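You operate a simulated robot arm through the tools that you are given. There is no shell and no other tool. Be economical: measure what you need, move in short steps, check, and stop when the job is done.

Carry out the task below with a simulated robot arm. There is one attempt and no reset: what you move stays moved.

Task
Snap the green pad's three studs and swing the turntable a quarter turn.
Fine: open the turntable latch to free it and close it again after the turn; the pad stays in the turntable.

It is judged by the outcome, as a careful person would: the job done as asked, and still so three seconds after it is handed in. It fails if anything else is knocked over, pushed out of place, dropped, spilled or broken.

Robot
A 7-joint arm with a two-finger parallel gripper, fixed in place. Base frame: the origin is at the foot of the arm, x ahead of it, y to its left, z up. Readings come in m, degrees, newtons and seconds.
Its first joint turns from -66.0 to 66.0 degrees. Payload 2.5 kg.
Tool frame: the origin (TCP) lies between the finger pads and is the grasp point; the fingertips stand 0.023 m ahead of it; z points along the fingers, y is the line along which they close. Largest opening 0.094 m; finger width 0.038, thickness 0.01; the body of the gripper, 0.054 by 0.096 m, starts 0.039 m behind the TCP.
Orientation is that of the tool frame in the base frame, as a unit quaternion [x, y, z, w]. With the fingers straight down and closing along the base's y, the tool's x points along the base's -x, its y along +y and its z along -z.

Tools
- The arm moves only by the tool play_rows. Its argument "increments" is a list of rows, each a list of 3 entries, a list of its own where there are three numbers: the opening, from 0 (shut) to 1 (fully open), then the shift along the base's x, y, z in m, then the turn, a rotation vector about the base's x, y, z in degrees. In form: [[jaw, [tx, ty, tz], [rx, ry, rz]], ...]. A call has 1 to 20 rows; each row is the pose to reach, as a shift and turn from the pose commanded when the call began. A row lasts 0.2 s, in which the tool goes at most 0.05 m and 8.6 degrees; a call with a longer step from one row to the next is refused whole, and so is a gripper value outside its range. Where a pose cannot be reached the arm comes as near as it can. A force on the tool above 40 N (or 10 N above the force at the start of the call, whichever is more), or a blocked arm, ends the call early, and 0.2 s more pass. Each finger travels about 0.108 m/s and halts on what it meets, pressing with about 28 N; the grip force reading is that of the motor and also rises with nothing between the fingers. The clock runs only during rows and for 0.2 s after the last one: add rows that repeat a pose to give the fingers time. It gives the time, the measured TCP pose, the force on the tool (base axes), the opening and the grip force at its end, in the units of the frame above (readings bear some noise).
- Cameras (640 x 400 px; columns grow to the right, rows downward): "scene" is fixed at [0.1119, -0.4, 0.5543]; the picture's right is [0.89, -0.46, 0.00], its down [-0.21, -0.40, -0.89] and it looks along [0.41, 0.79, -0.45] (base axes); focal length 335 px, centre (320, 200). "wrist" rides on the gripper at [0.086, 0.016, -0.075] in the tool frame; the picture's right is [-0.18, 0.98, 0.00], its down [-0.58, -0.11, -0.81] and it looks along [-0.79, -0.15, 0.59] (tool axes); focal length 243 px, centre (320, 200).
- grab_frame(camera): a new picture of that camera. The clock stands still meanwhile.
- probe_pixels(camera, pixels): for up to 12 pixels [column, row] of the newest picture of that camera ("zoom" is the newest enlarged one), the place [x, y, z] in the base frame of the surface seen there, good to about 0.002 m. The clock stands still meanwhile.
- enlarge(camera, box): a new picture of the part [left, top, right, bottom] of that camera's present view, enlarged. The clock stands still meanwhile.
- finish_job(): hands the job in; it is judged then, once.

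Keep the steps short. Do not move on a guess: measure, check each grasp and each placing, and mend mistakes. In all there are 80 turns and 54 pictures (those below and enlarged ones count). Leave the gripper open and the arm clear of the work at the hand-in unless told otherwise, and finish with a single line.

The tools are called after "Call:" as name(argument=value, ...) on one line, values as JSON. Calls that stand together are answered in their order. play_rows: Moves the arm, as the interface text tells. Its arguments: {"type":"object","properties":{"increments":{"type":"array","items":{"type":"array"}}},"required":["increments"]} The other tools are called the same way: grab_frame (camera) takes a picture; probe_pixels (camera, pixels) gives the place of the surface under pixels of a picture; enlarge (camera, box) takes an enlarged picture of a part of a camera's view; finish_job () hands the job in.

At the start:

```text
time: 0.0
tcp_pos: [0.312, 0.0662, 0.3561]
ee_rot: [0.0, 1.0, 0.0, 0.0]
wrist_force: [-0.4, 0.3, -0.1]
gripper_width: 0.0941
gripper_force: 0.0
```

scene: 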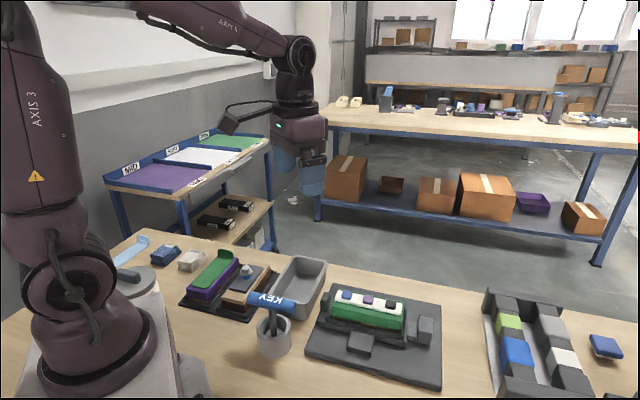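
wrist: 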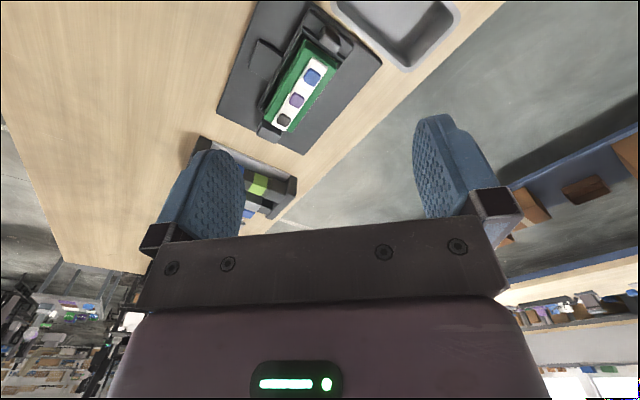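

I see several fixtures on the table: a green pad with three coloured studs on a dark plate at about (365,310). I'll enlarge the relevant areas first.

Call:
enlarge(camera="scene", box=[300, 270, 450, 390])

Call:
enlarge(camera="scene", box=[100, 220, 340, 370])

Call:
enlarge(camera="wrist", box=[200, 0, 400, 160])

```text
3.33 times, centred on (375, 330) of scene
```

zoom: 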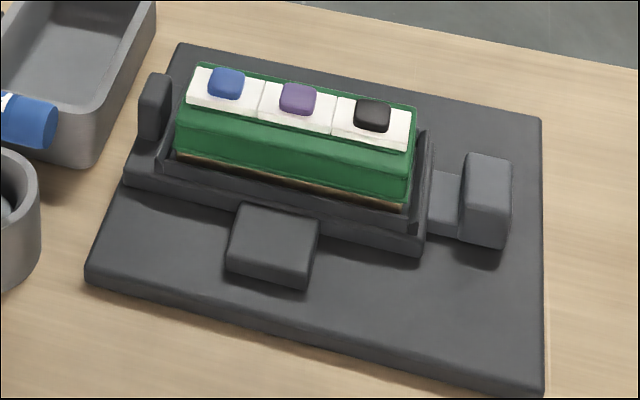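

```text
2.67 times, centred on (220, 295) of scene
```

zoom: 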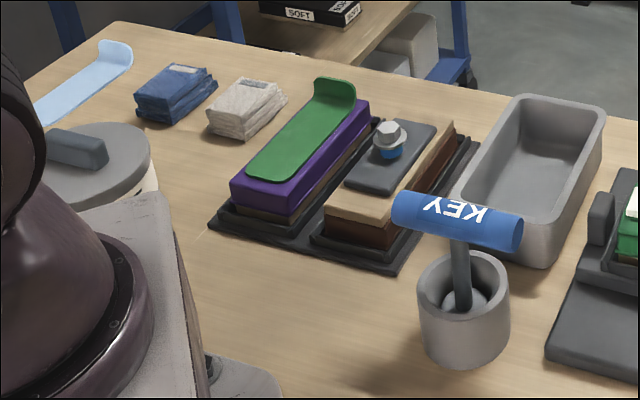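

```text
2.50 times, centred on (300, 80) of wrist
```

zoom: 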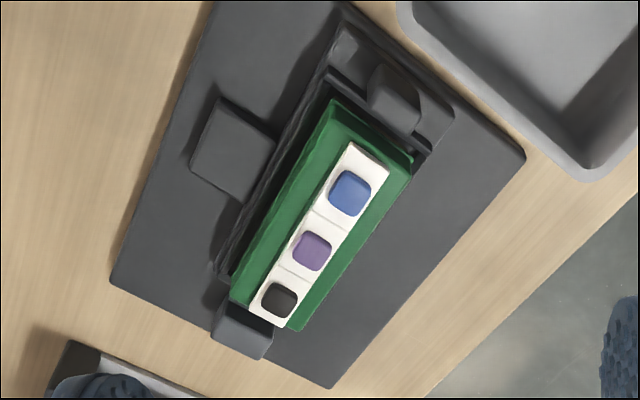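

I'll measure the turntable's geometry: the studs, the latch parts and the blocks.

Call:
enlarge(camera="scene", box=[300, 270, 450, 390])

Call:
probe_pixels(camera="zoom", pixels=[[227, 75], [298, 92], [373, 108], [200, 97], [395, 137], [178, 150], [408, 200], [150, 85], [270, 225], [447, 190], [487, 165], [485, 215]])

Call:
probe_pixels(camera="zoom", pixels=[[180, 45], [538, 120], [90, 275], [535, 385], [170, 170], [422, 245], [235, 245], [300, 275], [240, 207], [315, 218], [470, 155], [508, 165]])

```text
3.33 times, centred on (375, 330) of scene
```

zoom: 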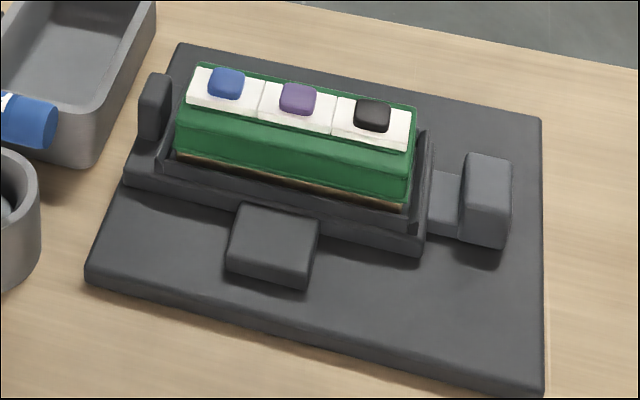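

```text
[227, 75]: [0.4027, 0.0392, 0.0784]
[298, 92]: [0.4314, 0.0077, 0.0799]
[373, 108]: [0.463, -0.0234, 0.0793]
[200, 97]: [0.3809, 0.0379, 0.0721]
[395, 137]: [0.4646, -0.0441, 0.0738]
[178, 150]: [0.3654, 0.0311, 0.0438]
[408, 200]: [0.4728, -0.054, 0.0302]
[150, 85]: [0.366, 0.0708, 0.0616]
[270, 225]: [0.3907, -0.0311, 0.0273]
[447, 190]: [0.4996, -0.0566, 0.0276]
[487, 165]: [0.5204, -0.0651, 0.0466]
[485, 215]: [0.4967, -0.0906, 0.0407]
```

```text
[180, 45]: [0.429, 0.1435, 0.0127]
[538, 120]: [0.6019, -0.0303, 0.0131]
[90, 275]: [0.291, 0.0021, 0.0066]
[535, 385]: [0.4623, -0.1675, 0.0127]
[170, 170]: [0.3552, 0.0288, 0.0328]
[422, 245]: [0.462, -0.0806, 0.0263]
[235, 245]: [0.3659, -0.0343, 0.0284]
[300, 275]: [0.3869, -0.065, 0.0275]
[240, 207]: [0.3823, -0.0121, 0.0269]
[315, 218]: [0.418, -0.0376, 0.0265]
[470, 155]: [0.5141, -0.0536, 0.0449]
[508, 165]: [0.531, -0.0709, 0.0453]
```

Next, a tighter zoom of the wrist view of the turntable, to work out which part is the latch, the knob and the pivot.

Call:
enlarge(camera="wrist", box=[240, 10, 390, 150])

Call:
enlarge(camera="scene", box=[470, 275, 640, 400])

```text
2.86 times, centred on (315, 80) of wrist
```

zoom: 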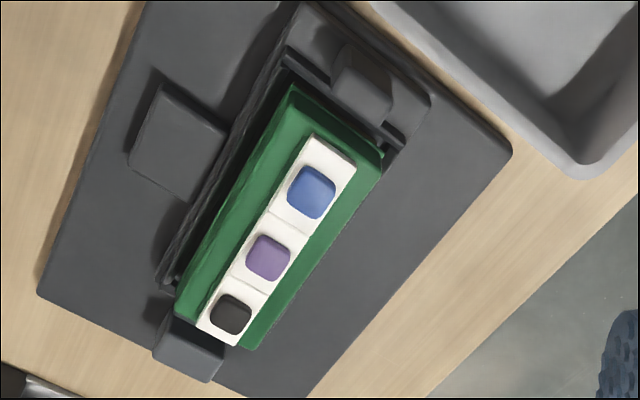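

```text
3.20 times, centred on (555, 338) of scene
```

zoom: 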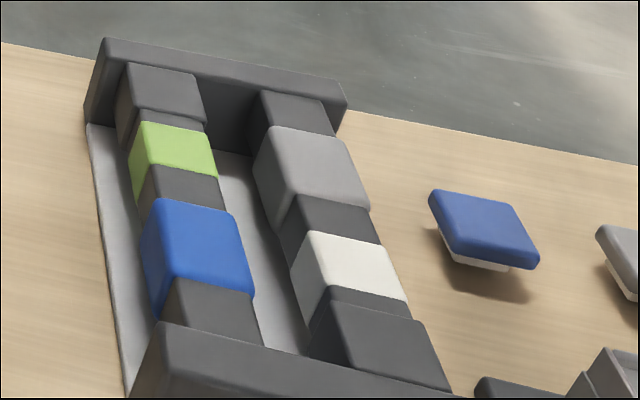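

To understand the mechanism I'll tilt the wrist so its camera looks almost straight down at the turntable, staying high above the table.

Call:
play_rows(increments=[[1, [0.006, -0.004, 0], [0, 8, 0]], [1, [0.012, -0.008, -0.01], [0, 16, 0]], [1, [0.018, -0.012, -0.02], [0, 24, 0]], [1, [0.024, -0.016, -0.03], [0, 32, 0]], [1, [0.03, -0.02, -0.04], [0, 40, 0]], [1, [0.03, -0.02, -0.04], [0, 40, 0]]])

Call:
grab_frame(camera="wrist")

```text
time: 1.4
tcp_pos: [0.3436, 0.0467, 0.3159]
ee_rot: [0.0, 0.939, -0.001, -0.343]
wrist_force: [0.0, 0.7, 0.2]
gripper_width: 0.094
gripper_force: 0.0
```

```text
45 pictures are left
```

wrist: 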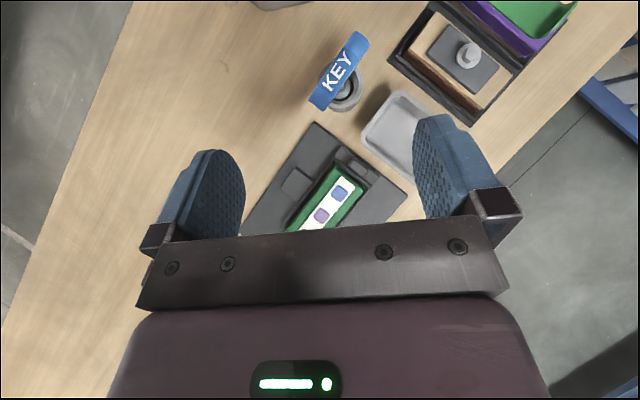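

The fixture is partly hidden by the hand, so I'll go 0.11 m forward and a little lower at the same tilt.

Call:
play_rows(increments=[[1, [0.04, -0.01, -0.01], [0, 0, 0]], [1, [0.08, -0.02, -0.03], [0, 0, 0]], [1, [0.11, -0.03, -0.05], [0, 0, 0]], [1, [0.11, -0.03, -0.05], [0, 0, 0]]])

Call:
grab_frame(camera="wrist")

```text
time: 2.4
tcp_pos: [0.4521, 0.0163, 0.2657]
ee_rot: [0.0, 0.94, 0.0, -0.343]
wrist_force: [-0.1, -0.6, 0.2]
gripper_width: 0.0939
gripper_force: 0.0
```

```text
44 pictures are left
```

wrist: 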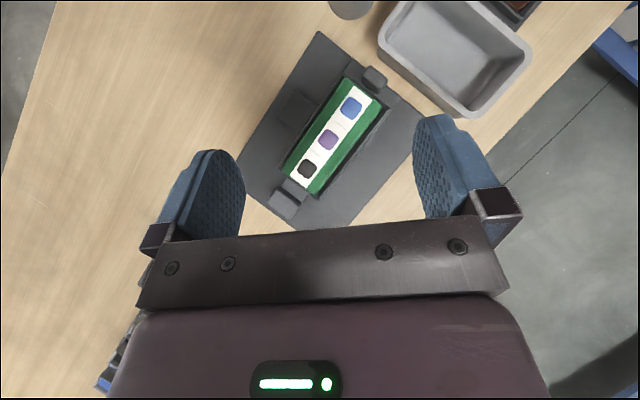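

The view is good now. I'll enlarge it.

Call:
enlarge(camera="wrist", box=[230, 25, 430, 235])

```text
1.90 times, centred on (330, 130) of wrist
```

zoom: 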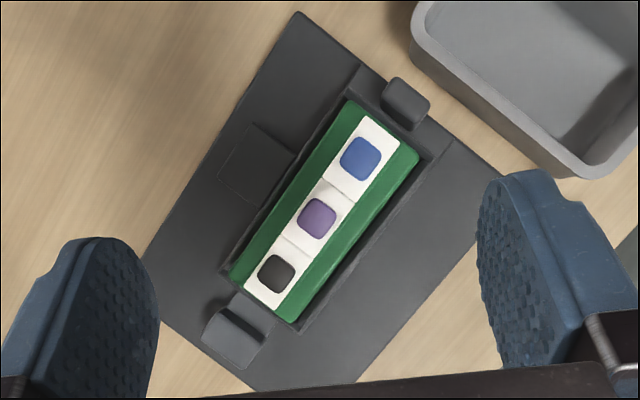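

Probing key points in this view: table, plate, cradle ends, knob, latch and side block.

Call:
probe_pixels(camera="zoom", pixels=[[405, 92], [400, 115], [360, 70], [440, 145], [258, 160], [250, 130], [222, 172], [235, 305], [235, 340], [255, 318], [297, 328], [60, 150]])

Call:
probe_pixels(camera="zoom", pixels=[[361, 157], [317, 218], [276, 273], [355, 105], [415, 155], [235, 275], [290, 315], [227, 270], [205, 340], [240, 365], [225, 315], [262, 340]])

```text
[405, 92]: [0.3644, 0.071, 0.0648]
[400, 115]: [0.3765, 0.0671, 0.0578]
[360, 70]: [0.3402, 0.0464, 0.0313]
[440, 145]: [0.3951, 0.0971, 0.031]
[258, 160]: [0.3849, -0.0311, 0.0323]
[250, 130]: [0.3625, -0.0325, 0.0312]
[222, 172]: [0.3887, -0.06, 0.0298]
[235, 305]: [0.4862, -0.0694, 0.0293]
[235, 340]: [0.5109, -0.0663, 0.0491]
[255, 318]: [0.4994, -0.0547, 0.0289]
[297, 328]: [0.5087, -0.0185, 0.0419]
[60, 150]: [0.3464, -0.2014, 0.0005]
```

```text
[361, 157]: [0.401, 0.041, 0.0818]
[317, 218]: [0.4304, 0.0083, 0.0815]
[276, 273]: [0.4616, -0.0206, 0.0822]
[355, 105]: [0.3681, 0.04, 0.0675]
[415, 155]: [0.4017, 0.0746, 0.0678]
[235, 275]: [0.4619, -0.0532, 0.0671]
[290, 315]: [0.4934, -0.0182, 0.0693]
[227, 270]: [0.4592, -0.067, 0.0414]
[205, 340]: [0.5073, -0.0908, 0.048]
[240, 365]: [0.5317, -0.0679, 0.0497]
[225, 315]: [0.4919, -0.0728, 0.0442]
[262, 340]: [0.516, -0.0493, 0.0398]
```

The table is at z≈0, the plate at 0.013, the turntable base at 0.031 and the pad top at 0.068. The pad axis points to about -45°. I'll look more closely at the side block and the latch.

Call:
enlarge(camera="scene", box=[340, 310, 440, 370])

Call:
enlarge(camera="scene", box=[315, 280, 375, 360])

Call:
enlarge(camera="wrist", box=[255, 150, 355, 230])

```text
6.40 times, centred on (390, 340) of scene
```

zoom: 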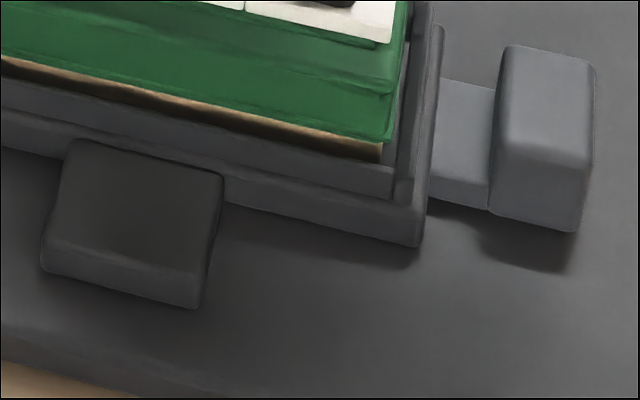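

```text
5.00 times, centred on (345, 320) of scene
```

zoom: 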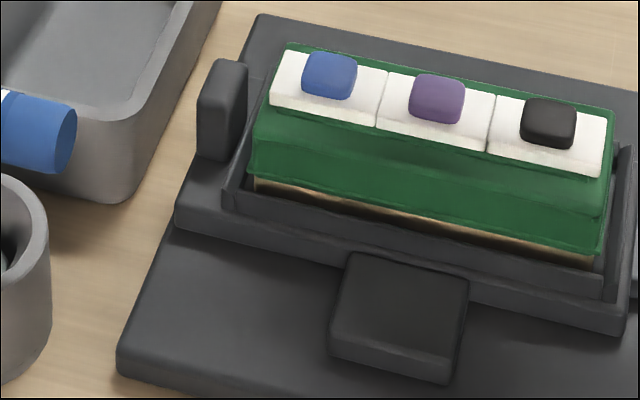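

```text
5.00 times, centred on (305, 190) of wrist
```

zoom: 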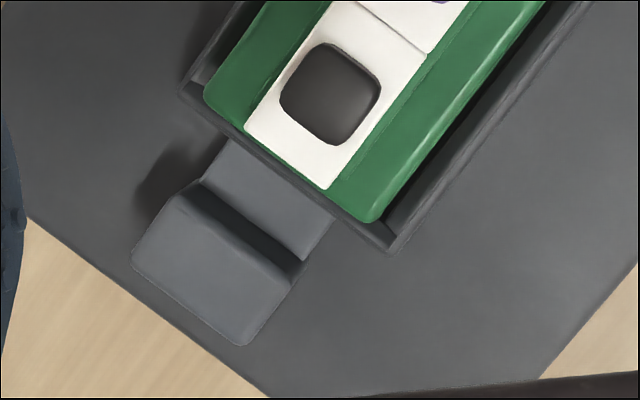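

The side tab at (0.385,-0.031) and the end knob at (0.367,0.070) look like parts of the turntable base. The separate slider at (0.515,-0.068), with its tongue under the turntable, is the latch. The studs come first: I'll straighten the tool, turn it -45° to line up with the pad, and close the fingers for pressing.

Call:
play_rows(increments=[[1, [0, 0, 0], [0, -8, 0]], [1, [0, 0, 0], [0, -16, 0]], [0.5, [-0.005, 0, 0], [0, -24, 0]], [0, [-0.01, 0, 0], [0, -32, 0]], [0, [-0.02, -0.008, -0.02], [0, -40, 0]], [0, [-0.02, -0.008, -0.03], [0, -40, 0]]])

Call:
play_rows(increments=[[0, [0, 0, 0], [0, 0, -8]], [0, [0, 0, 0], [0, 0, -16]], [0, [0, 0, 0], [0, 0, -24]], [0, [0, 0, 0], [0, 0, -32]], [0, [0, 0, 0], [0, 0, -40]], [0, [0, 0, 0], [0, 0, -45]], [0, [0, 0, 0], [0, 0, -45]]])

```text
time: 3.8
tcp_pos: [0.4309, 0.009, 0.2363]
ee_rot: [0.0, 1.0, 0.0, 0.0]
wrist_force: [0.0, 0.8, 0.2]
gripper_width: 0.0
gripper_force: 28.2
```

```text
time: 5.4
tcp_pos: [0.4325, 0.009, 0.2376]
ee_rot: [0.384, 0.923, 0.0, 0.001]
wrist_force: [-0.3, 0.6, -0.9]
gripper_width: 0.0
gripper_force: 27.8
```

Straight down and aligned. Now I'll go over the purple stud, with the fingertips about 1 cm above its top (TCP 0.115), and check.

Call:
play_rows(increments=[[0, [-0.001, -0.0005, -0.04], [0, 0, 0]], [0, [-0.0015, -0.0005, -0.08], [0, 0, 0]], [0, [-0.0015, -0.0005, -0.122], [0, 0, 0]], [0, [-0.0015, -0.0005, -0.122], [0, 0, 0]]])

Call:
enlarge(camera="scene", box=[310, 240, 450, 360])

Call:
grab_frame(camera="wrist")

```text
time: 6.4
tcp_pos: [0.4317, 0.0083, 0.1144]
ee_rot: [0.382, 0.924, -0.001, 0.0]
wrist_force: [0.5, -0.4, -0.7]
gripper_width: 0.0001
gripper_force: 28.1
```

```text
3.33 times, centred on (380, 300) of scene
```

zoom: 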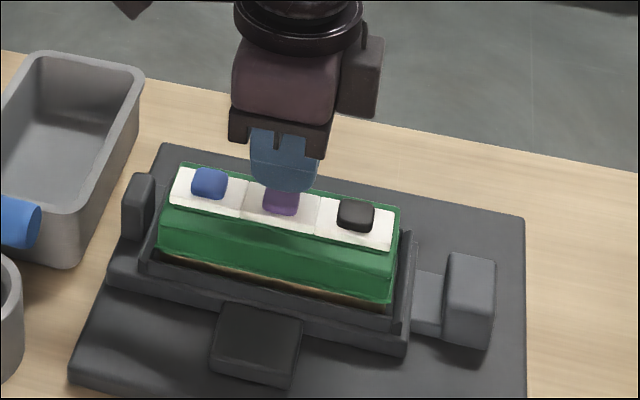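

```text
38 pictures are left
```

wrist: 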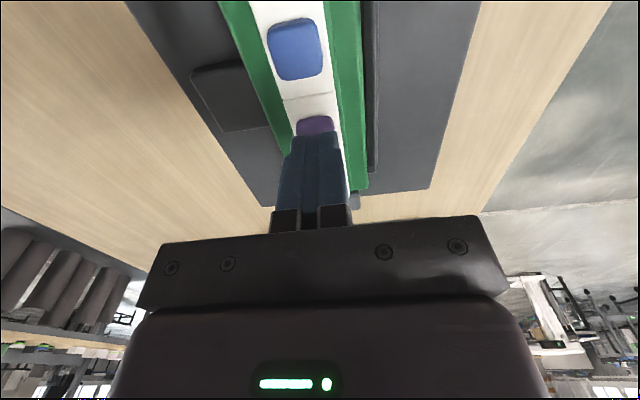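

The fingertips sit centred above the purple stud. I'll press down slowly in 2 mm steps; the force guard will stop the call.

Call:
play_rows(increments=[[0, [0, 0, -0.004], [0, 0, 0]], [0, [0, 0, -0.007], [0, 0, 0]], [0, [0, 0, -0.009], [0, 0, 0]], [0, [0, 0, -0.011], [0, 0, 0]], [0, [0, 0, -0.013], [0, 0, 0]], [0, [0, 0, -0.015], [0, 0, 0]]])

```text
time: 7.8
tcp_pos: [0.4317, 0.0079, 0.0985]
ee_rot: [0.383, 0.924, 0.0, 0.0]
wrist_force: [0.3, 0.8, -0.3]
gripper_width: 0.0001
gripper_force: 28.0
```

There's no force at fingertip height 0.0755, which is below the measured stud top. I'll look.

Call:
enlarge(camera="scene", box=[340, 265, 420, 325])

```text
6.67 times, centred on (380, 295) of scene
```

zoom: 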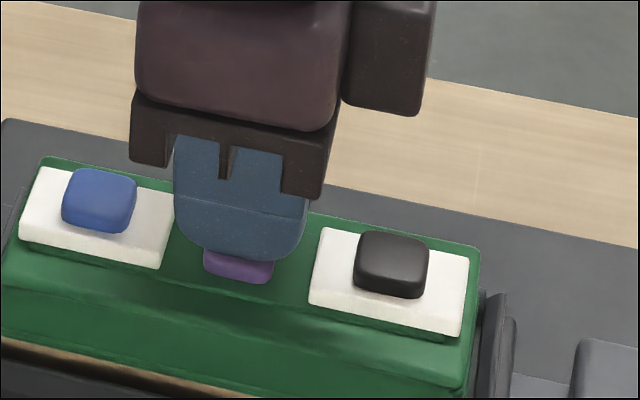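

The white tile under the purple stud has sunk into the pad. I'll press a little more until it resists.

Call:
play_rows(increments=[[0, [0, 0, -0.001], [0, 0, 0]], [0, [0, 0, -0.002], [0, 0, 0]], [0, [0, 0, -0.003], [0, 0, 0]], [0, [0, 0, -0.004], [0, 0, 0]]])

```text
time: 8.8
tcp_pos: [0.4307, 0.0072, 0.0987]
ee_rot: [0.382, 0.924, 0.001, 0.002]
wrist_force: [-8.8, -1.8, 27.1]
gripper_width: 0.0
gripper_force: 28.0
```

Firm resistance now (27 N) and it has bottomed out. I'll lift 3 cm and see whether it stays down.

Call:
play_rows(increments=[[0, [0, 0, 0.005], [0, 0, 0]], [0, [0, 0, 0.02], [0, 0, 0]], [0, [0, 0, 0.034], [0, 0, 0]], [0, [0, 0, 0.034], [0, 0, 0]]])

Call:
enlarge(camera="scene", box=[340, 265, 420, 325])

Call:
probe_pixels(camera="zoom", pixels=[[100, 185], [240, 240], [390, 250], [240, 275], [150, 250], [340, 290]])

```text
time: 9.8
tcp_pos: [0.4309, 0.0083, 0.1287]
ee_rot: [0.383, 0.924, 0.001, 0.0]
wrist_force: [0.8, -0.7, -0.6]
gripper_width: 0.0
gripper_force: 28.0
```

```text
6.67 times, centred on (380, 295) of scene
```

zoom: 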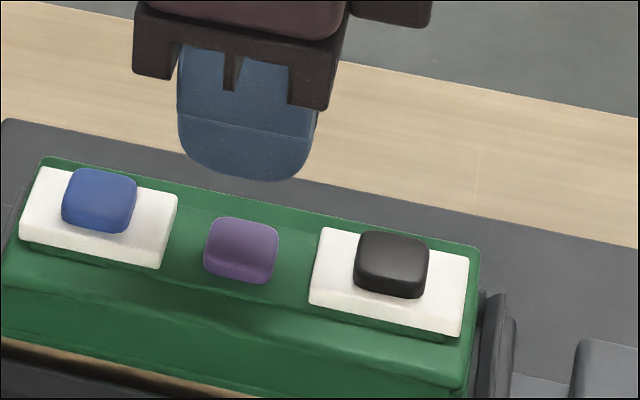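

```text
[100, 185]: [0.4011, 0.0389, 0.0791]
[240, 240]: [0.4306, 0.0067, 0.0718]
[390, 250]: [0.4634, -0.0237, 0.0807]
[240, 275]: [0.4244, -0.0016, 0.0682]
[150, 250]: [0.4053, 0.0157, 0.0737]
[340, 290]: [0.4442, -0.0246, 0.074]
```

Purple is snapped: its top is at 0.072, the others are at 0.080. Now blue: shift (-0.030,+0.032), then press to the same depth.

Call:
play_rows(increments=[[0, [-0.015, 0.016, 0], [0, 0, 0]], [0, [-0.03, 0.0318, 0], [0, 0, 0]], [0, [-0.03, 0.0318, -0.01], [0, 0, 0]], [0, [-0.03, 0.0318, -0.018], [0, 0, 0]], [0, [-0.03, 0.0318, -0.022], [0, 0, 0]], [0, [-0.03, 0.0318, -0.025], [0, 0, 0]], [0, [-0.03, 0.0318, -0.028], [0, 0, 0]], [0, [-0.03, 0.0318, -0.03], [0, 0, 0]], [0, [-0.03, 0.0318, -0.032], [0, 0, 0]], [0, [-0.03, 0.0318, -0.0335], [0, 0, 0]]])

```text
time: 12.0
tcp_pos: [0.4032, 0.0394, 0.0964]
ee_rot: [0.383, 0.924, 0.001, 0.001]
wrist_force: [-14.3, 0.5, 35.7]
gripper_width: 0.0
gripper_force: 27.7
```

Bottomed at 36 N. I'll lift and check.

Call:
play_rows(increments=[[0, [0, 0, 0.008], [0, 0, 0]], [0, [0, 0, 0.022], [0, 0, 0]], [0, [0, 0, 0.0335], [0, 0, 0]], [0, [0, 0, 0.0335], [0, 0, 0]]])

Call:
enlarge(camera="scene", box=[340, 265, 420, 325])

Call:
probe_pixels(camera="zoom", pixels=[[100, 190], [240, 240], [390, 250]])

```text
time: 13.0
tcp_pos: [0.4005, 0.0394, 0.1293]
ee_rot: [0.383, 0.924, -0.001, 0.0]
wrist_force: [0.1, -0.3, 0.3]
gripper_width: 0.0
gripper_force: 27.8
```

```text
6.67 times, centred on (380, 295) of scene
```

zoom: 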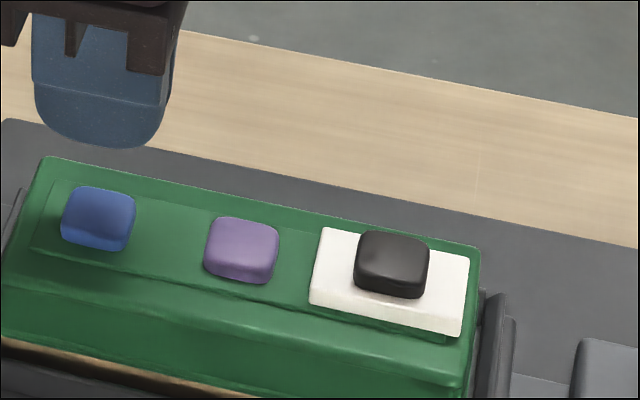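

```text
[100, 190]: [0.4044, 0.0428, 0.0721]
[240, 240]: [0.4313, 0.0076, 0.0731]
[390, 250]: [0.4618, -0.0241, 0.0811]
```

Blue is snapped too. Black is next, at about (0.462,-0.0215), so the shift is (+0.061,-0.0615).

Call:
play_rows(increments=[[0, [0.02, -0.02, 0], [0, 0, 0]], [0, [0.04, -0.04, 0], [0, 0, 0]], [0, [0.061, -0.0612, 0], [0, 0, 0]], [0, [0.061, -0.0612, -0.01], [0, 0, 0]], [0, [0.061, -0.0612, -0.018], [0, 0, 0]], [0, [0.061, -0.0612, -0.022], [0, 0, 0]], [0, [0.061, -0.0612, -0.025], [0, 0, 0]], [0, [0.061, -0.0612, -0.028], [0, 0, 0]], [0, [0.061, -0.0612, -0.03], [0, 0, 0]], [0, [0.061, -0.0612, -0.032], [0, 0, 0]], [0, [0.061, -0.0612, -0.0335], [0, 0, 0]]])

Call:
play_rows(increments=[[0, [0, 0, 0.008], [0, 0, 0]], [0, [0, 0, 0.03], [0, 0, 0]], [0, [0, 0, 0.06], [0, 0, 0]], [0, [0, 0, 0.1], [0, 0, 0]], [0, [0, 0, 0.1], [0, 0, 0]]])

Call:
enlarge(camera="scene", box=[330, 265, 450, 355])

Call:
probe_pixels(camera="zoom", pixels=[[120, 145], [215, 165], [312, 185]])

```text
time: 15.4
tcp_pos: [0.4618, -0.0214, 0.0979]
ee_rot: [0.383, 0.924, 0.001, 0.0]
wrist_force: [-9.1, 1.8, 21.3]
gripper_width: 0.0
gripper_force: 28.2
```

```text
time: 16.6
tcp_pos: [0.4626, -0.0217, 0.1976]
ee_rot: [0.383, 0.924, 0.0, 0.0]
wrist_force: [0.1, 1.0, -0.2]
gripper_width: 0.0
gripper_force: 28.0
```

```text
4.44 times, centred on (390, 310) of scene
```

zoom: 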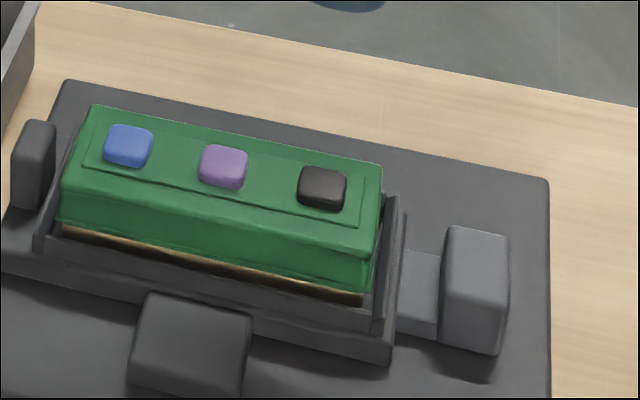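

```text
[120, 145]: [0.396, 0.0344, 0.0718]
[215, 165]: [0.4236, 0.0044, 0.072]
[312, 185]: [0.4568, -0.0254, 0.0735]
```

All three studs are snapped (tops at about 0.072). Now the latch: I'll measure the slider handle in this zoom.

Call:
probe_pixels(camera="zoom", pixels=[[452, 232], [503, 240], [448, 280], [497, 290], [475, 260], [470, 335], [420, 260], [420, 320], [445, 330], [505, 300], [400, 255], [540, 190]])

```text
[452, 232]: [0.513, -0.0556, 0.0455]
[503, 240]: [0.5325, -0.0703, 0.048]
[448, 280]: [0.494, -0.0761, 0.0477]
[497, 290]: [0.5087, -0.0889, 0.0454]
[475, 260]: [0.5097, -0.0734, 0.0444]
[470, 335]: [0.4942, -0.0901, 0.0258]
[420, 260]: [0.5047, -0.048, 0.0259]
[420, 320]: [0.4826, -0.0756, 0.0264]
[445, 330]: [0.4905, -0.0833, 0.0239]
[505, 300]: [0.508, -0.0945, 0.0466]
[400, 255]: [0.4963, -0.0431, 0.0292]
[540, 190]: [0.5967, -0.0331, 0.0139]
```

The handle is centred at about (0.512,-0.073), roughly 0.035 across v, with its top at 0.048. I'll move above it, open the fingers and come down to TCP 0.075, then look.

Call:
play_rows(increments=[[0.3, [0.025, -0.025, 0], [0, 0, 0]], [0.7, [0.0497, -0.051, 0], [0, 0, 0]], [0.75, [0.0497, -0.051, -0.04], [0, 0, 0]], [0.75, [0.0497, -0.051, -0.08], [0, 0, 0]], [0.75, [0.0497, -0.051, -0.115], [0, 0, 0]], [0.75, [0.0497, -0.051, -0.115], [0, 0, 0]]])

Call:
enlarge(camera="scene", box=[350, 250, 470, 350])

Call:
grab_frame(camera="wrist")

```text
time: 18.0
tcp_pos: [0.5127, -0.0715, 0.0825]
ee_rot: [0.382, 0.924, 0.0, 0.0]
wrist_force: [0.4, 0.1, 0.1]
gripper_width: 0.0703
gripper_force: 0.1
```

```text
4.00 times, centred on (410, 300) of scene
```

zoom: 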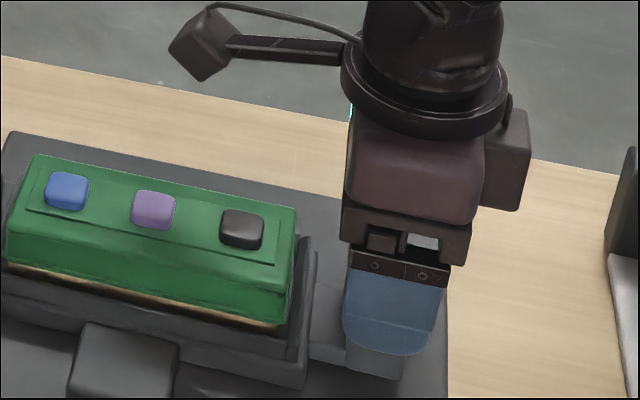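

```text
32 pictures are left
```

wrist: 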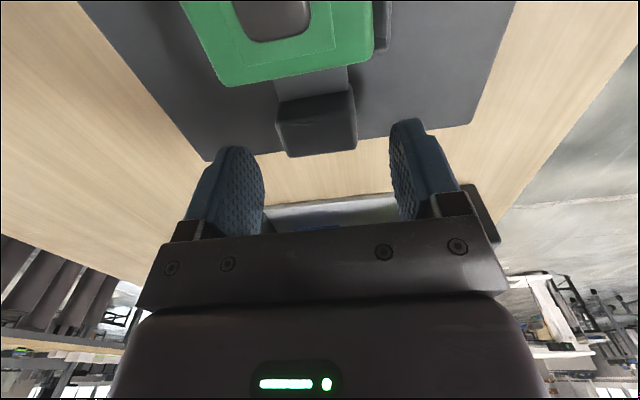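

The handle lies between the fingers. I'll go down to TCP 0.045 and close.

Call:
play_rows(increments=[[0.75, [0, 0, -0.012], [0, 0, 0]], [0.75, [0, 0, -0.025], [0, 0, 0]], [0.75, [0, 0, -0.037], [0, 0, 0]], [0.75, [0, 0, -0.037], [0, 0, 0]], [0.5, [0, 0, -0.037], [0, 0, 0]], [0.3, [0, 0, -0.037], [0, 0, 0]], [0.3, [0, 0, -0.037], [0, 0, 0]]])

```text
time: 19.6
tcp_pos: [0.5118, -0.0731, 0.0438]
ee_rot: [0.383, 0.924, 0.0, -0.001]
wrist_force: [-3.2, -3.4, -0.2]
gripper_width: 0.0439
gripper_force: 44.6
```

Gripped at 0.044 m with a small sideways force. Now I'll pull outward along +u (0.707,-0.707) in small steps.

Call:
play_rows(increments=[[0.3, [0.002, -0.002, 0], [0, 0, 0]], [0.3, [0.004, -0.004, 0], [0, 0, 0]], [0.3, [0.006, -0.006, 0], [0, 0, 0]], [0.3, [0.008, -0.008, 0], [0, 0, 0]], [0.3, [0.01, -0.01, 0], [0, 0, 0]], [0.3, [0.012, -0.012, 0], [0, 0, 0]]])

Call:
enlarge(camera="scene", box=[350, 270, 470, 370])

```text
time: 21.0
tcp_pos: [0.524, -0.0854, 0.0435]
ee_rot: [0.383, 0.924, -0.001, -0.001]
wrist_force: [-13.6, -7.4, 9.9]
gripper_width: 0.0439
gripper_force: 45.0
```

```text
4.00 times, centred on (410, 320) of scene
```

zoom: 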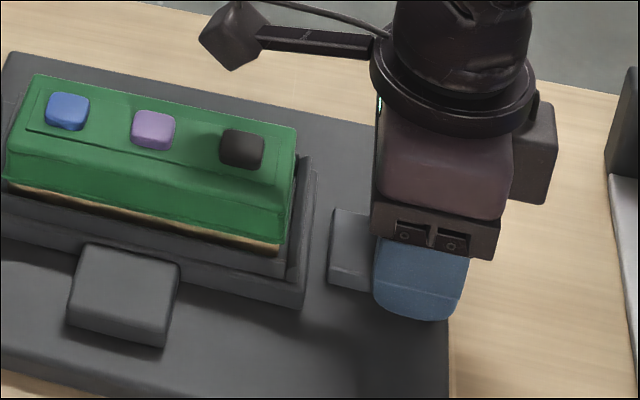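

The tongue has come out of the turntable and a gap is visible. I'll pull a bit more to find its end stop.

Call:
play_rows(increments=[[0.3, [0.002, -0.002, 0], [0, 0, 0]], [0.3, [0.004, -0.004, 0], [0, 0, 0]], [0.3, [0.006, -0.006, 0], [0, 0, 0]], [0.3, [0.008, -0.008, 0], [0, 0, 0]]])

```text
time: 21.5
tcp_pos: [0.523, -0.0846, 0.0442]
ee_rot: [0.382, 0.924, 0.0, -0.004]
wrist_force: [-6.1, 0.2, 3.5]
gripper_width: 0.0442
gripper_force: 44.2
stopped in row 2: the force on the tool passed its limit (the readings are from after the stop); the commanded pose is now the measured one
```

The stop is reached after about 17 mm of travel, so the latch is open. I'll release and rise.

Call:
play_rows(increments=[[0.5, [0, 0, 0], [0, 0, 0]], [0.75, [0, 0, 0], [0, 0, 0]], [0.75, [0, 0, 0], [0, 0, 0]], [0.75, [0, 0, 0.03], [0, 0, 0]], [0.75, [0, 0, 0.07], [0, 0, 0]], [0.75, [-0.02, 0.02, 0.11], [0, 0, 0]], [0.75, [-0.04, 0.04, 0.15], [0, 0, 0]], [0.75, [-0.04, 0.04, 0.15], [0, 0, 0]]])

Call:
enlarge(camera="scene", box=[300, 270, 460, 390])

Call:
grab_frame(camera="wrist")

```text
time: 23.3
tcp_pos: [0.4838, -0.048, 0.1931]
ee_rot: [0.383, 0.924, -0.001, -0.003]
wrist_force: [0.7, -0.3, -0.1]
gripper_width: 0.0708
gripper_force: 0.1
```

```text
3.33 times, centred on (380, 330) of scene
```

zoom: 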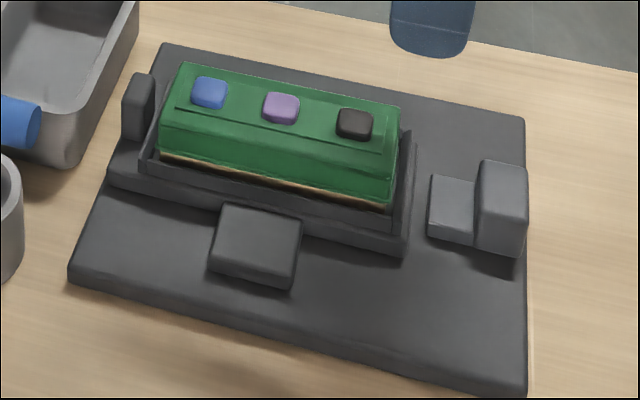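

```text
29 pictures are left
```

wrist: 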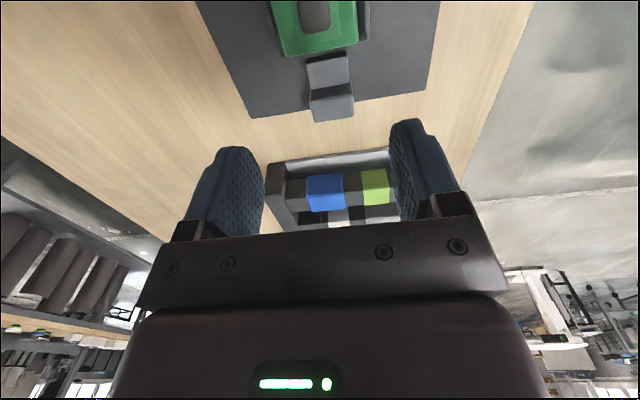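

The latch is open. The tab's reach (0.085 m) matches the latched end's, so the turn is counterclockwise, which brings the tab to the latch. Before using the knob I'll check its surroundings: tray, key and cup heights.

Call:
enlarge(camera="scene", box=[230, 240, 350, 370])

Call:
probe_pixels(camera="zoom", pixels=[[100, 170], [360, 220], [220, 170], [200, 320], [310, 380], [150, 290], [410, 260], [470, 255], [530, 70], [320, 60], [500, 155], [445, 240]])

```text
3.08 times, centred on (290, 305) of scene
```

zoom: 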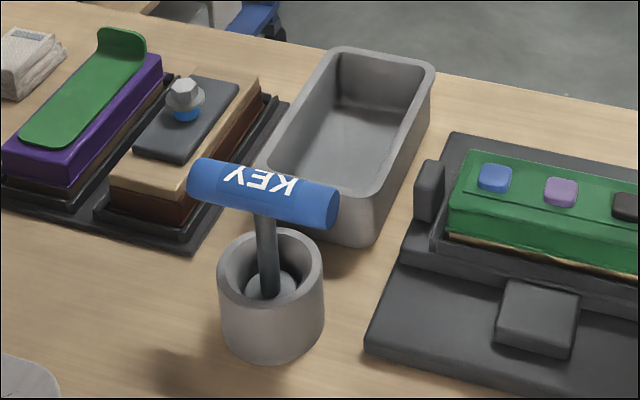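

```text
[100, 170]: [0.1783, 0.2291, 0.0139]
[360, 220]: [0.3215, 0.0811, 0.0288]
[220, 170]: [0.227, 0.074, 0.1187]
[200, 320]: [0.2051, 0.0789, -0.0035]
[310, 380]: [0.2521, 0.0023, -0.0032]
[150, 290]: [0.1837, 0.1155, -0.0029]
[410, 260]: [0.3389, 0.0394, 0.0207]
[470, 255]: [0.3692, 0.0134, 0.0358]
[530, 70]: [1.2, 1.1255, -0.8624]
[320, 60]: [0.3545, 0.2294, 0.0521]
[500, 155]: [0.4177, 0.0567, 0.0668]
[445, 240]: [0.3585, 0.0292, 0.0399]
```

Call:
probe_pixels(camera="zoom", pixels=[[428, 68], [415, 95], [385, 165], [365, 190], [345, 195], [330, 195], [280, 170], [200, 168], [315, 265], [270, 250], [432, 170], [428, 210]])

```text
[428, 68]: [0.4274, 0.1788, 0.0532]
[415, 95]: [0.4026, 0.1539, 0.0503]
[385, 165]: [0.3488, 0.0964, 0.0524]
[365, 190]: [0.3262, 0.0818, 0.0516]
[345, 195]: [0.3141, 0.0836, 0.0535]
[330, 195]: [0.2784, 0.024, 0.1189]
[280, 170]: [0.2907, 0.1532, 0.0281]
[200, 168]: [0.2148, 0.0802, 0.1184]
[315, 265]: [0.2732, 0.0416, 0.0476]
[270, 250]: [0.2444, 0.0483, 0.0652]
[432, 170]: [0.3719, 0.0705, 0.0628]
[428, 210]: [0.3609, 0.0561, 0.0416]
```

The tray rim runs at u≈-0.119 (z 0.053), and the KEY tops out at 0.119, close to the wrist camera's sweep. So I'll grip the knob with the camera side facing inward over the pad. I'll move above the knob at height and yaw -90°.

Call:
play_rows(increments=[[0.6, [-0.02, 0.02, 0.02], [0, 0, -8]], [0.6, [-0.04, 0.04, 0.02], [0, 0, -16]], [0.6, [-0.06, 0.06, 0.02], [0, 0, -24]], [0.6, [-0.08, 0.08, 0.02], [0, 0, -32]], [0.6, [-0.1, 0.1, 0.02], [0, 0, -40]], [0.6, [-0.115, 0.12, 0.02], [0, 0, -48]], [0.6, [-0.115, 0.12, 0.02], [0, 0, -56]], [0.6, [-0.115, 0.12, 0.02], [0, 0, -64]], [0.6, [-0.115, 0.12, 0.02], [0, 0, -72]], [0.6, [-0.115, 0.12, 0.02], [0, 0, -80]], [0.6, [-0.115, 0.12, 0.02], [0, 0, -87]], [0.6, [-0.115, 0.12, 0.02], [0, 0, -90]], [0.6, [-0.115, 0.12, 0.02], [0, 0, -90]]])

Call:
grab_frame(camera="wrist")

```text
time: 26.1
tcp_pos: [0.3692, 0.074, 0.2137]
ee_rot: [0.924, 0.382, 0.003, -0.003]
wrist_force: [0.0, 0.4, 0.3]
gripper_width: 0.0565
gripper_force: 0.1
```

```text
27 pictures are left
```

wrist: 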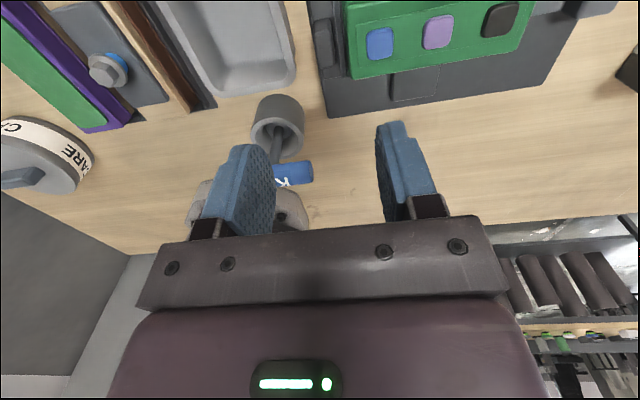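

The closing axis now lies along u, but I need it along v with the camera inward, which is another -90°. I'll test whether the wrist reaches that, up at this height.

Call:
play_rows(increments=[[0.6, [0, 0, 0], [0, 0, -8]], [0.6, [0, 0, 0], [0, 0, -16]], [0.6, [0, 0, 0], [0, 0, -24]], [0.6, [0, 0, 0], [0, 0, -32]], [0.6, [0, 0, 0], [0, 0, -40]], [0.6, [0, 0, 0], [0, 0, -48]], [0.6, [0, 0, 0], [0, 0, -56]], [0.6, [0, 0, 0], [0, 0, -64]], [0.6, [0, 0, 0], [0, 0, -72]], [0.6, [0, 0, 0], [0, 0, -80]], [0.6, [0, 0, 0], [0, 0, -87]], [0.6, [0, 0, 0], [0, 0, -90]], [0.6, [0, 0, 0], [0, 0, -90]]])

Call:
grab_frame(camera="wrist")

```text
time: 28.9
tcp_pos: [0.3518, 0.0478, 0.216]
ee_rot: [0.924, -0.382, 0.004, -0.002]
wrist_force: [-0.6, 0.8, -0.9]
gripper_width: 0.0563
gripper_force: 0.0
out of reach, approached as far as the arm can: row 9, 10, 11, 12, 13
```

```text
26 pictures are left
```

wrist: 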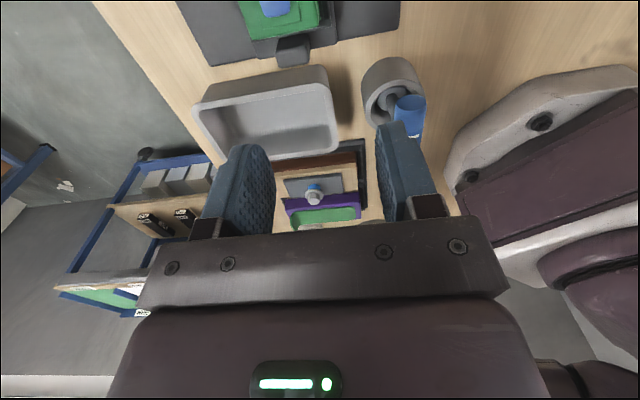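

The wrist can't turn that far. Instead I'll push the knob with closed fingers from its +v side around the arc, turning the tool +45° over the first half; that keeps the camera clear of the key. First I'll rotate back +90° at height.

Call:
play_rows(increments=[[0.3, [0, 0, 0], [0, 0, 8]], [0.1, [0, 0, 0], [0, 0, 16]], [0, [0, 0, 0], [0, 0, 24]], [0, [0, 0, 0], [0, 0, 32]], [0, [0, 0, 0], [0, 0, 40]], [0, [0, 0, 0], [0, 0, 48]], [0, [0, 0, 0], [0, 0, 56]], [0, [0, 0, 0], [0, 0, 64]], [0, [0, 0, 0], [0, 0, 72]], [0, [0, 0, 0], [0, 0, 80]], [0, [0, 0, 0], [0, 0, 87]], [0, [0, 0, 0], [0, 0, 90]], [0, [0, 0, 0], [0, 0, 90]]])

Call:
enlarge(camera="scene", box=[310, 265, 390, 345])

Call:
probe_pixels(camera="zoom", pixels=[[135, 105], [165, 100], [180, 105], [165, 140], [150, 160], [125, 110], [120, 150], [150, 180]])

```text
time: 31.7
tcp_pos: [0.3522, 0.0503, 0.2171]
ee_rot: [0.924, 0.383, 0.003, -0.003]
wrist_force: [-0.6, 0.0, -0.6]
gripper_width: 0.0
gripper_force: 28.2
```

```text
5.00 times, centred on (350, 305) of scene
```

zoom: 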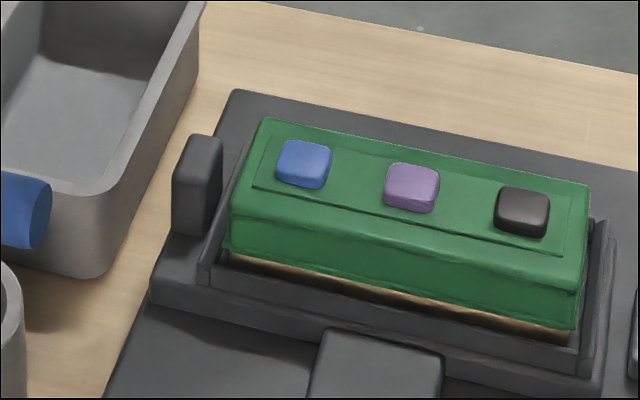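

```text
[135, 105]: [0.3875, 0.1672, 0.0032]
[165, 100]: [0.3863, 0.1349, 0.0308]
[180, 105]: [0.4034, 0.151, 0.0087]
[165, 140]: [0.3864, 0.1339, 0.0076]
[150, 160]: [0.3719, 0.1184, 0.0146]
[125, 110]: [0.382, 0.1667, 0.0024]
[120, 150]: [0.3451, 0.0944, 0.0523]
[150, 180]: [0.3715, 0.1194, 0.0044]
```

I missed the knob with those pixels; it spans (172–222,135–237) in this zoom.

Call:
probe_pixels(camera="zoom", pixels=[[188, 140], [216, 142], [178, 165], [205, 175], [200, 155], [190, 225], [208, 232], [176, 225], [195, 138], [212, 215], [155, 275], [240, 150]])

```text
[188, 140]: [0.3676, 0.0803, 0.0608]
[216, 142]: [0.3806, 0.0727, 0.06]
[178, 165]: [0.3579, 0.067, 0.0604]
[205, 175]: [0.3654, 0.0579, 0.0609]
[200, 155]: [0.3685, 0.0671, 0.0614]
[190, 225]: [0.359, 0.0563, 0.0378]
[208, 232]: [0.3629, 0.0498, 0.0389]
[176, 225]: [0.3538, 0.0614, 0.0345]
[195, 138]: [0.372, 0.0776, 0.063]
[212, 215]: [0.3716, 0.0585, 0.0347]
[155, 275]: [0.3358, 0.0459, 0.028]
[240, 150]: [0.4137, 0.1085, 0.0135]
```

The knob spans u -0.078..-0.097 and v about ±0.016. I'll move to its +v side, (0.397,0.104), at height and then lower to TCP 0.072. The fingertips end up at 0.049, above the cradle wall, with 12 mm or more to the pad and the tray.

Call:
play_rows(increments=[[0, [0.022, 0.027, 0], [0, 0, 0]], [0, [0.0451, 0.0538, 0], [0, 0, 0]], [0, [0.0451, 0.0538, -0.04], [0, 0, 0]], [0, [0.0451, 0.0538, -0.08], [0, 0, 0]], [0, [0.0451, 0.0538, -0.1], [0, 0, 0]], [0, [0.0451, 0.0538, -0.1], [0, 0, 0]]])

Call:
grab_frame(camera="wrist")

Call:
enlarge(camera="scene", box=[290, 240, 410, 340])

```text
time: 33.1
tcp_pos: [0.3977, 0.1011, 0.1156]
ee_rot: [0.924, 0.383, 0.003, -0.003]
wrist_force: [0.3, 0.1, 1.3]
gripper_width: 0.0001
gripper_force: 27.9
```

```text
24 pictures are left
```

wrist: 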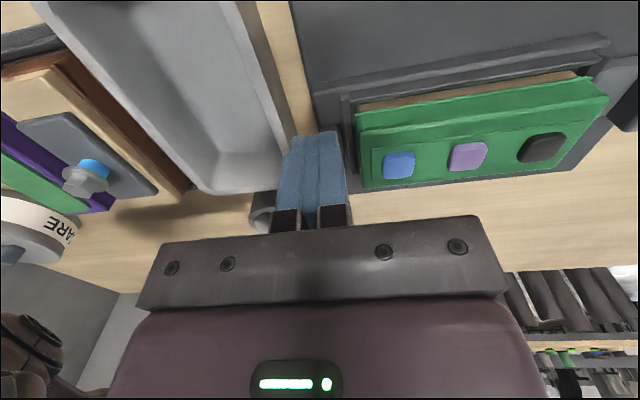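

```text
4.00 times, centred on (350, 290) of scene
```

zoom: 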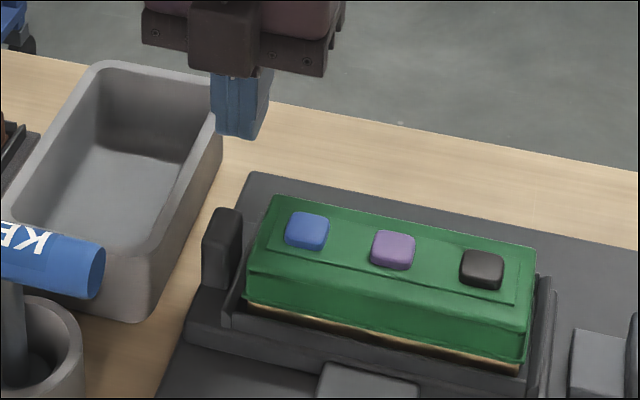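

The position is good: u=-0.088, v=0.040. I'll lower to TCP 0.072.

Call:
play_rows(increments=[[0, [0, 0.001, -0.015], [0, 0, 0]], [0, [0, 0.001, -0.03], [0, 0, 0]], [0, [0, 0.001, -0.0435], [0, 0, 0]], [0, [0, 0.001, -0.0435], [0, 0, 0]]])

Call:
enlarge(camera="scene", box=[290, 240, 410, 340])

```text
time: 34.1
tcp_pos: [0.4063, 0.0986, 0.0742]
ee_rot: [0.924, 0.382, 0.002, -0.003]
wrist_force: [-0.8, 0.1, 0.5]
gripper_width: 0.0
gripper_force: 27.7
out of reach, approached as far as the arm can: row 1, 2, 3, 4
```

```text
4.00 times, centred on (350, 290) of scene
```

zoom: 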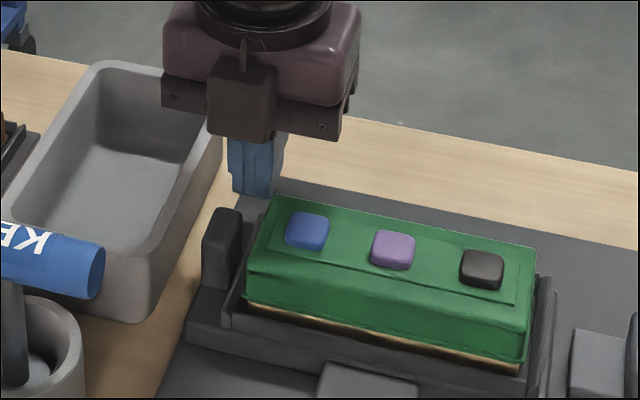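

The wrist is at its yaw limit here and drifted about 1 cm, touching nothing. I'll relax the yaw by +20° and correct to u=-0.09, v=0.045.

Call:
play_rows(increments=[[0, [-0.002, 0.002, 0], [0, 0, 7]], [0, [-0.005, 0.005, 0], [0, 0, 14]], [0, [-0.0071, 0.0075, -0.002], [0, 0, 20]], [0, [-0.0071, 0.0075, -0.002], [0, 0, 20]]])

```text
time: 35.1
tcp_pos: [0.4086, 0.1017, 0.0755]
ee_rot: [0.843, 0.538, 0.002, -0.003]
wrist_force: [-0.4, 0.2, -0.2]
gripper_width: 0.0
gripper_force: 28.9
out of reach, approached as far as the arm can: row 2, 3, 4
```

It's still held back, so the arm may be in a cramped posture after that extreme turn. I'll raise 0.1 m, turn to yaw -90° and see whether it tracks properly.

Call:
play_rows(increments=[[0, [0, 0, 0.04], [0, 0, 0]], [0, [0, 0, 0.08], [0, 0, 0]], [0, [0, 0, 0.12], [0, 0, 8]], [0, [0, 0, 0.12], [0, 0, 16]], [0, [0, 0, 0.12], [0, 0, 25]], [0, [0, 0, 0.12], [0, 0, 25]]])

```text
refused: row 5 steps farther than a row can; nothing moved
```

Call:
play_rows(increments=[[0, [0, 0, 0.04], [0, 0, 0]], [0, [0, 0, 0.08], [0, 0, 0]], [0, [0, 0, 0.12], [0, 0, 8]], [0, [0, 0, 0.12], [0, 0, 16]], [0, [0, 0, 0.12], [0, 0, 24]], [0, [0, 0, 0.12], [0, 0, 25]], [0, [0, 0, 0.12], [0, 0, 25]]])

```text
time: 36.7
tcp_pos: [0.4073, 0.1027, 0.194]
ee_rot: [0.706, 0.708, 0.002, -0.003]
wrist_force: [0.3, -0.3, 0.1]
gripper_width: 0.0
gripper_force: 28.3
```

It tracked well. Now I'll lower to (0.3985,0.105) at this yaw.

Call:
play_rows(increments=[[0, [-0.0088, 0.0024, 0], [0, 0, 0]], [0, [-0.0088, 0.0024, -0.04], [0, 0, 0]], [0, [-0.0088, 0.0024, -0.08], [0, 0, 0]], [0, [-0.0088, 0.0024, -0.1], [0, 0, 0]], [0, [-0.0088, 0.0024, -0.12], [0, 0, 0]], [0, [-0.0088, 0.0024, -0.12], [0, 0, 0]]])

```text
time: 38.1
tcp_pos: [0.407, 0.1017, 0.0773]
ee_rot: [0.707, 0.707, 0.002, -0.005]
wrist_force: [-0.4, -0.2, 0.1]
gripper_width: 0.0
gripper_force: 27.6
out of reach, approached as far as the arm can: row 4, 5, 6
```

The reach limit again, likely an elbow posture left over from the wrist-limit attempt. I'll go back to the start pose (yaw 0, high) to reset the posture.

Call:
play_rows(increments=[[0, [0, 0, 0.05], [0, 0, 0]], [0, [0, 0, 0.1], [0, 0, 0]], [0, [-0.02, -0.01, 0.14], [0, 0, 8]], [0, [-0.04, -0.02, 0.18], [0, 0, 16]], [0, [-0.06, -0.03, 0.22], [0, 0, 24]], [0, [-0.08, -0.035, 0.25], [0, 0, 32]], [0, [-0.095, -0.035, 0.28], [0, 0, 40]], [0, [-0.095, -0.035, 0.28], [0, 0, 48]], [0, [-0.095, -0.035, 0.28], [0, 0, 56]], [0, [-0.095, -0.035, 0.28], [0, 0, 64]], [0, [-0.095, -0.035, 0.28], [0, 0, 72]], [0, [-0.095, -0.035, 0.28], [0, 0, 80]], [0, [-0.095, -0.035, 0.28], [0, 0, 88]], [0, [-0.095, -0.035, 0.28], [0, 0, 90]], [0, [-0.095, -0.035, 0.28], [0, 0, 90]]])

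Call:
grab_frame(camera="scene")

```text
time: 41.3
tcp_pos: [0.3264, 0.049, 0.3552]
ee_rot: [0.0, 1.0, -0.002, -0.003]
wrist_force: [1.0, -1.4, -0.5]
gripper_width: 0.0
gripper_force: 27.7
out of reach, approached as far as the arm can: row 6, 7, 8, 9, 10, 11, 12, 13, 14, 15
```

```text
21 pictures are left
```

scene: 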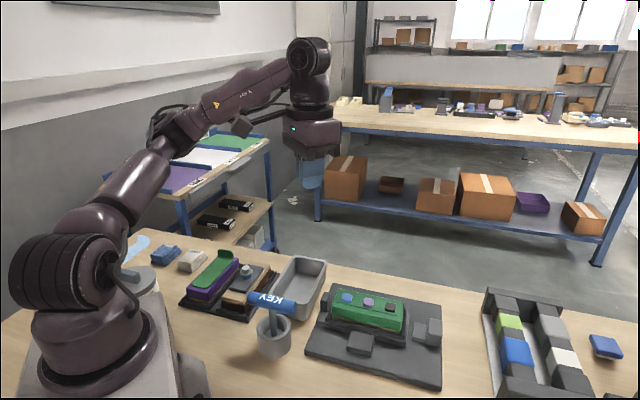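

The elbow has swung far left, with joint 1 at its limit. I'll swing the tool high to the left with the yaw following, so the arm comes back into its natural plane, then return.

Call:
play_rows(increments=[[0, [-0.005, 0.04, 0.01], [0, 0, 7]], [0, [-0.01, 0.08, 0.01], [0, 0, 14]], [0, [-0.015, 0.12, 0.01], [0, 0, 21]], [0, [-0.025, 0.16, 0.01], [0, 0, 28]], [0, [-0.035, 0.2, 0.01], [0, 0, 35]], [0, [-0.05, 0.24, 0.01], [0, 0, 42]], [0, [-0.07, 0.275, 0.01], [0, 0, 49]], [0, [-0.09, 0.31, 0.01], [0, 0, 56]], [0, [-0.09, 0.31, 0.01], [0, 0, 60]], [0, [-0.09, 0.31, 0.01], [0, 0, 60]]])

Call:
grab_frame(camera="scene")

```text
time: 43.5
tcp_pos: [0.2882, 0.4475, 0.3437]
ee_rot: [-0.461, 0.881, -0.064, -0.09]
wrist_force: [-0.9, 0.6, 0.7]
gripper_width: 0.0
gripper_force: 27.7
out of reach, approached as far as the arm can: row 1, 2, 3, 4, 5, 6, 7, 8, 9, 10
```

```text
20 pictures are left
```

scene: 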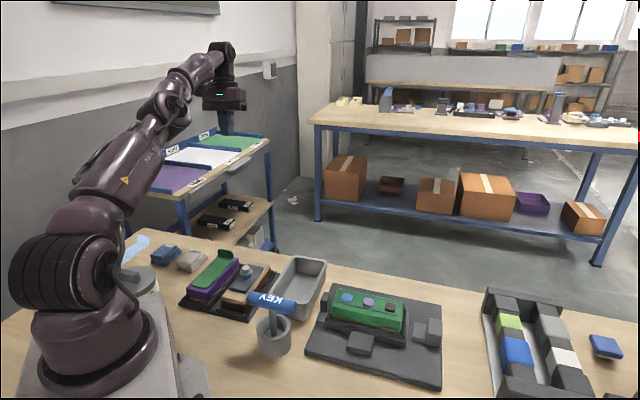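

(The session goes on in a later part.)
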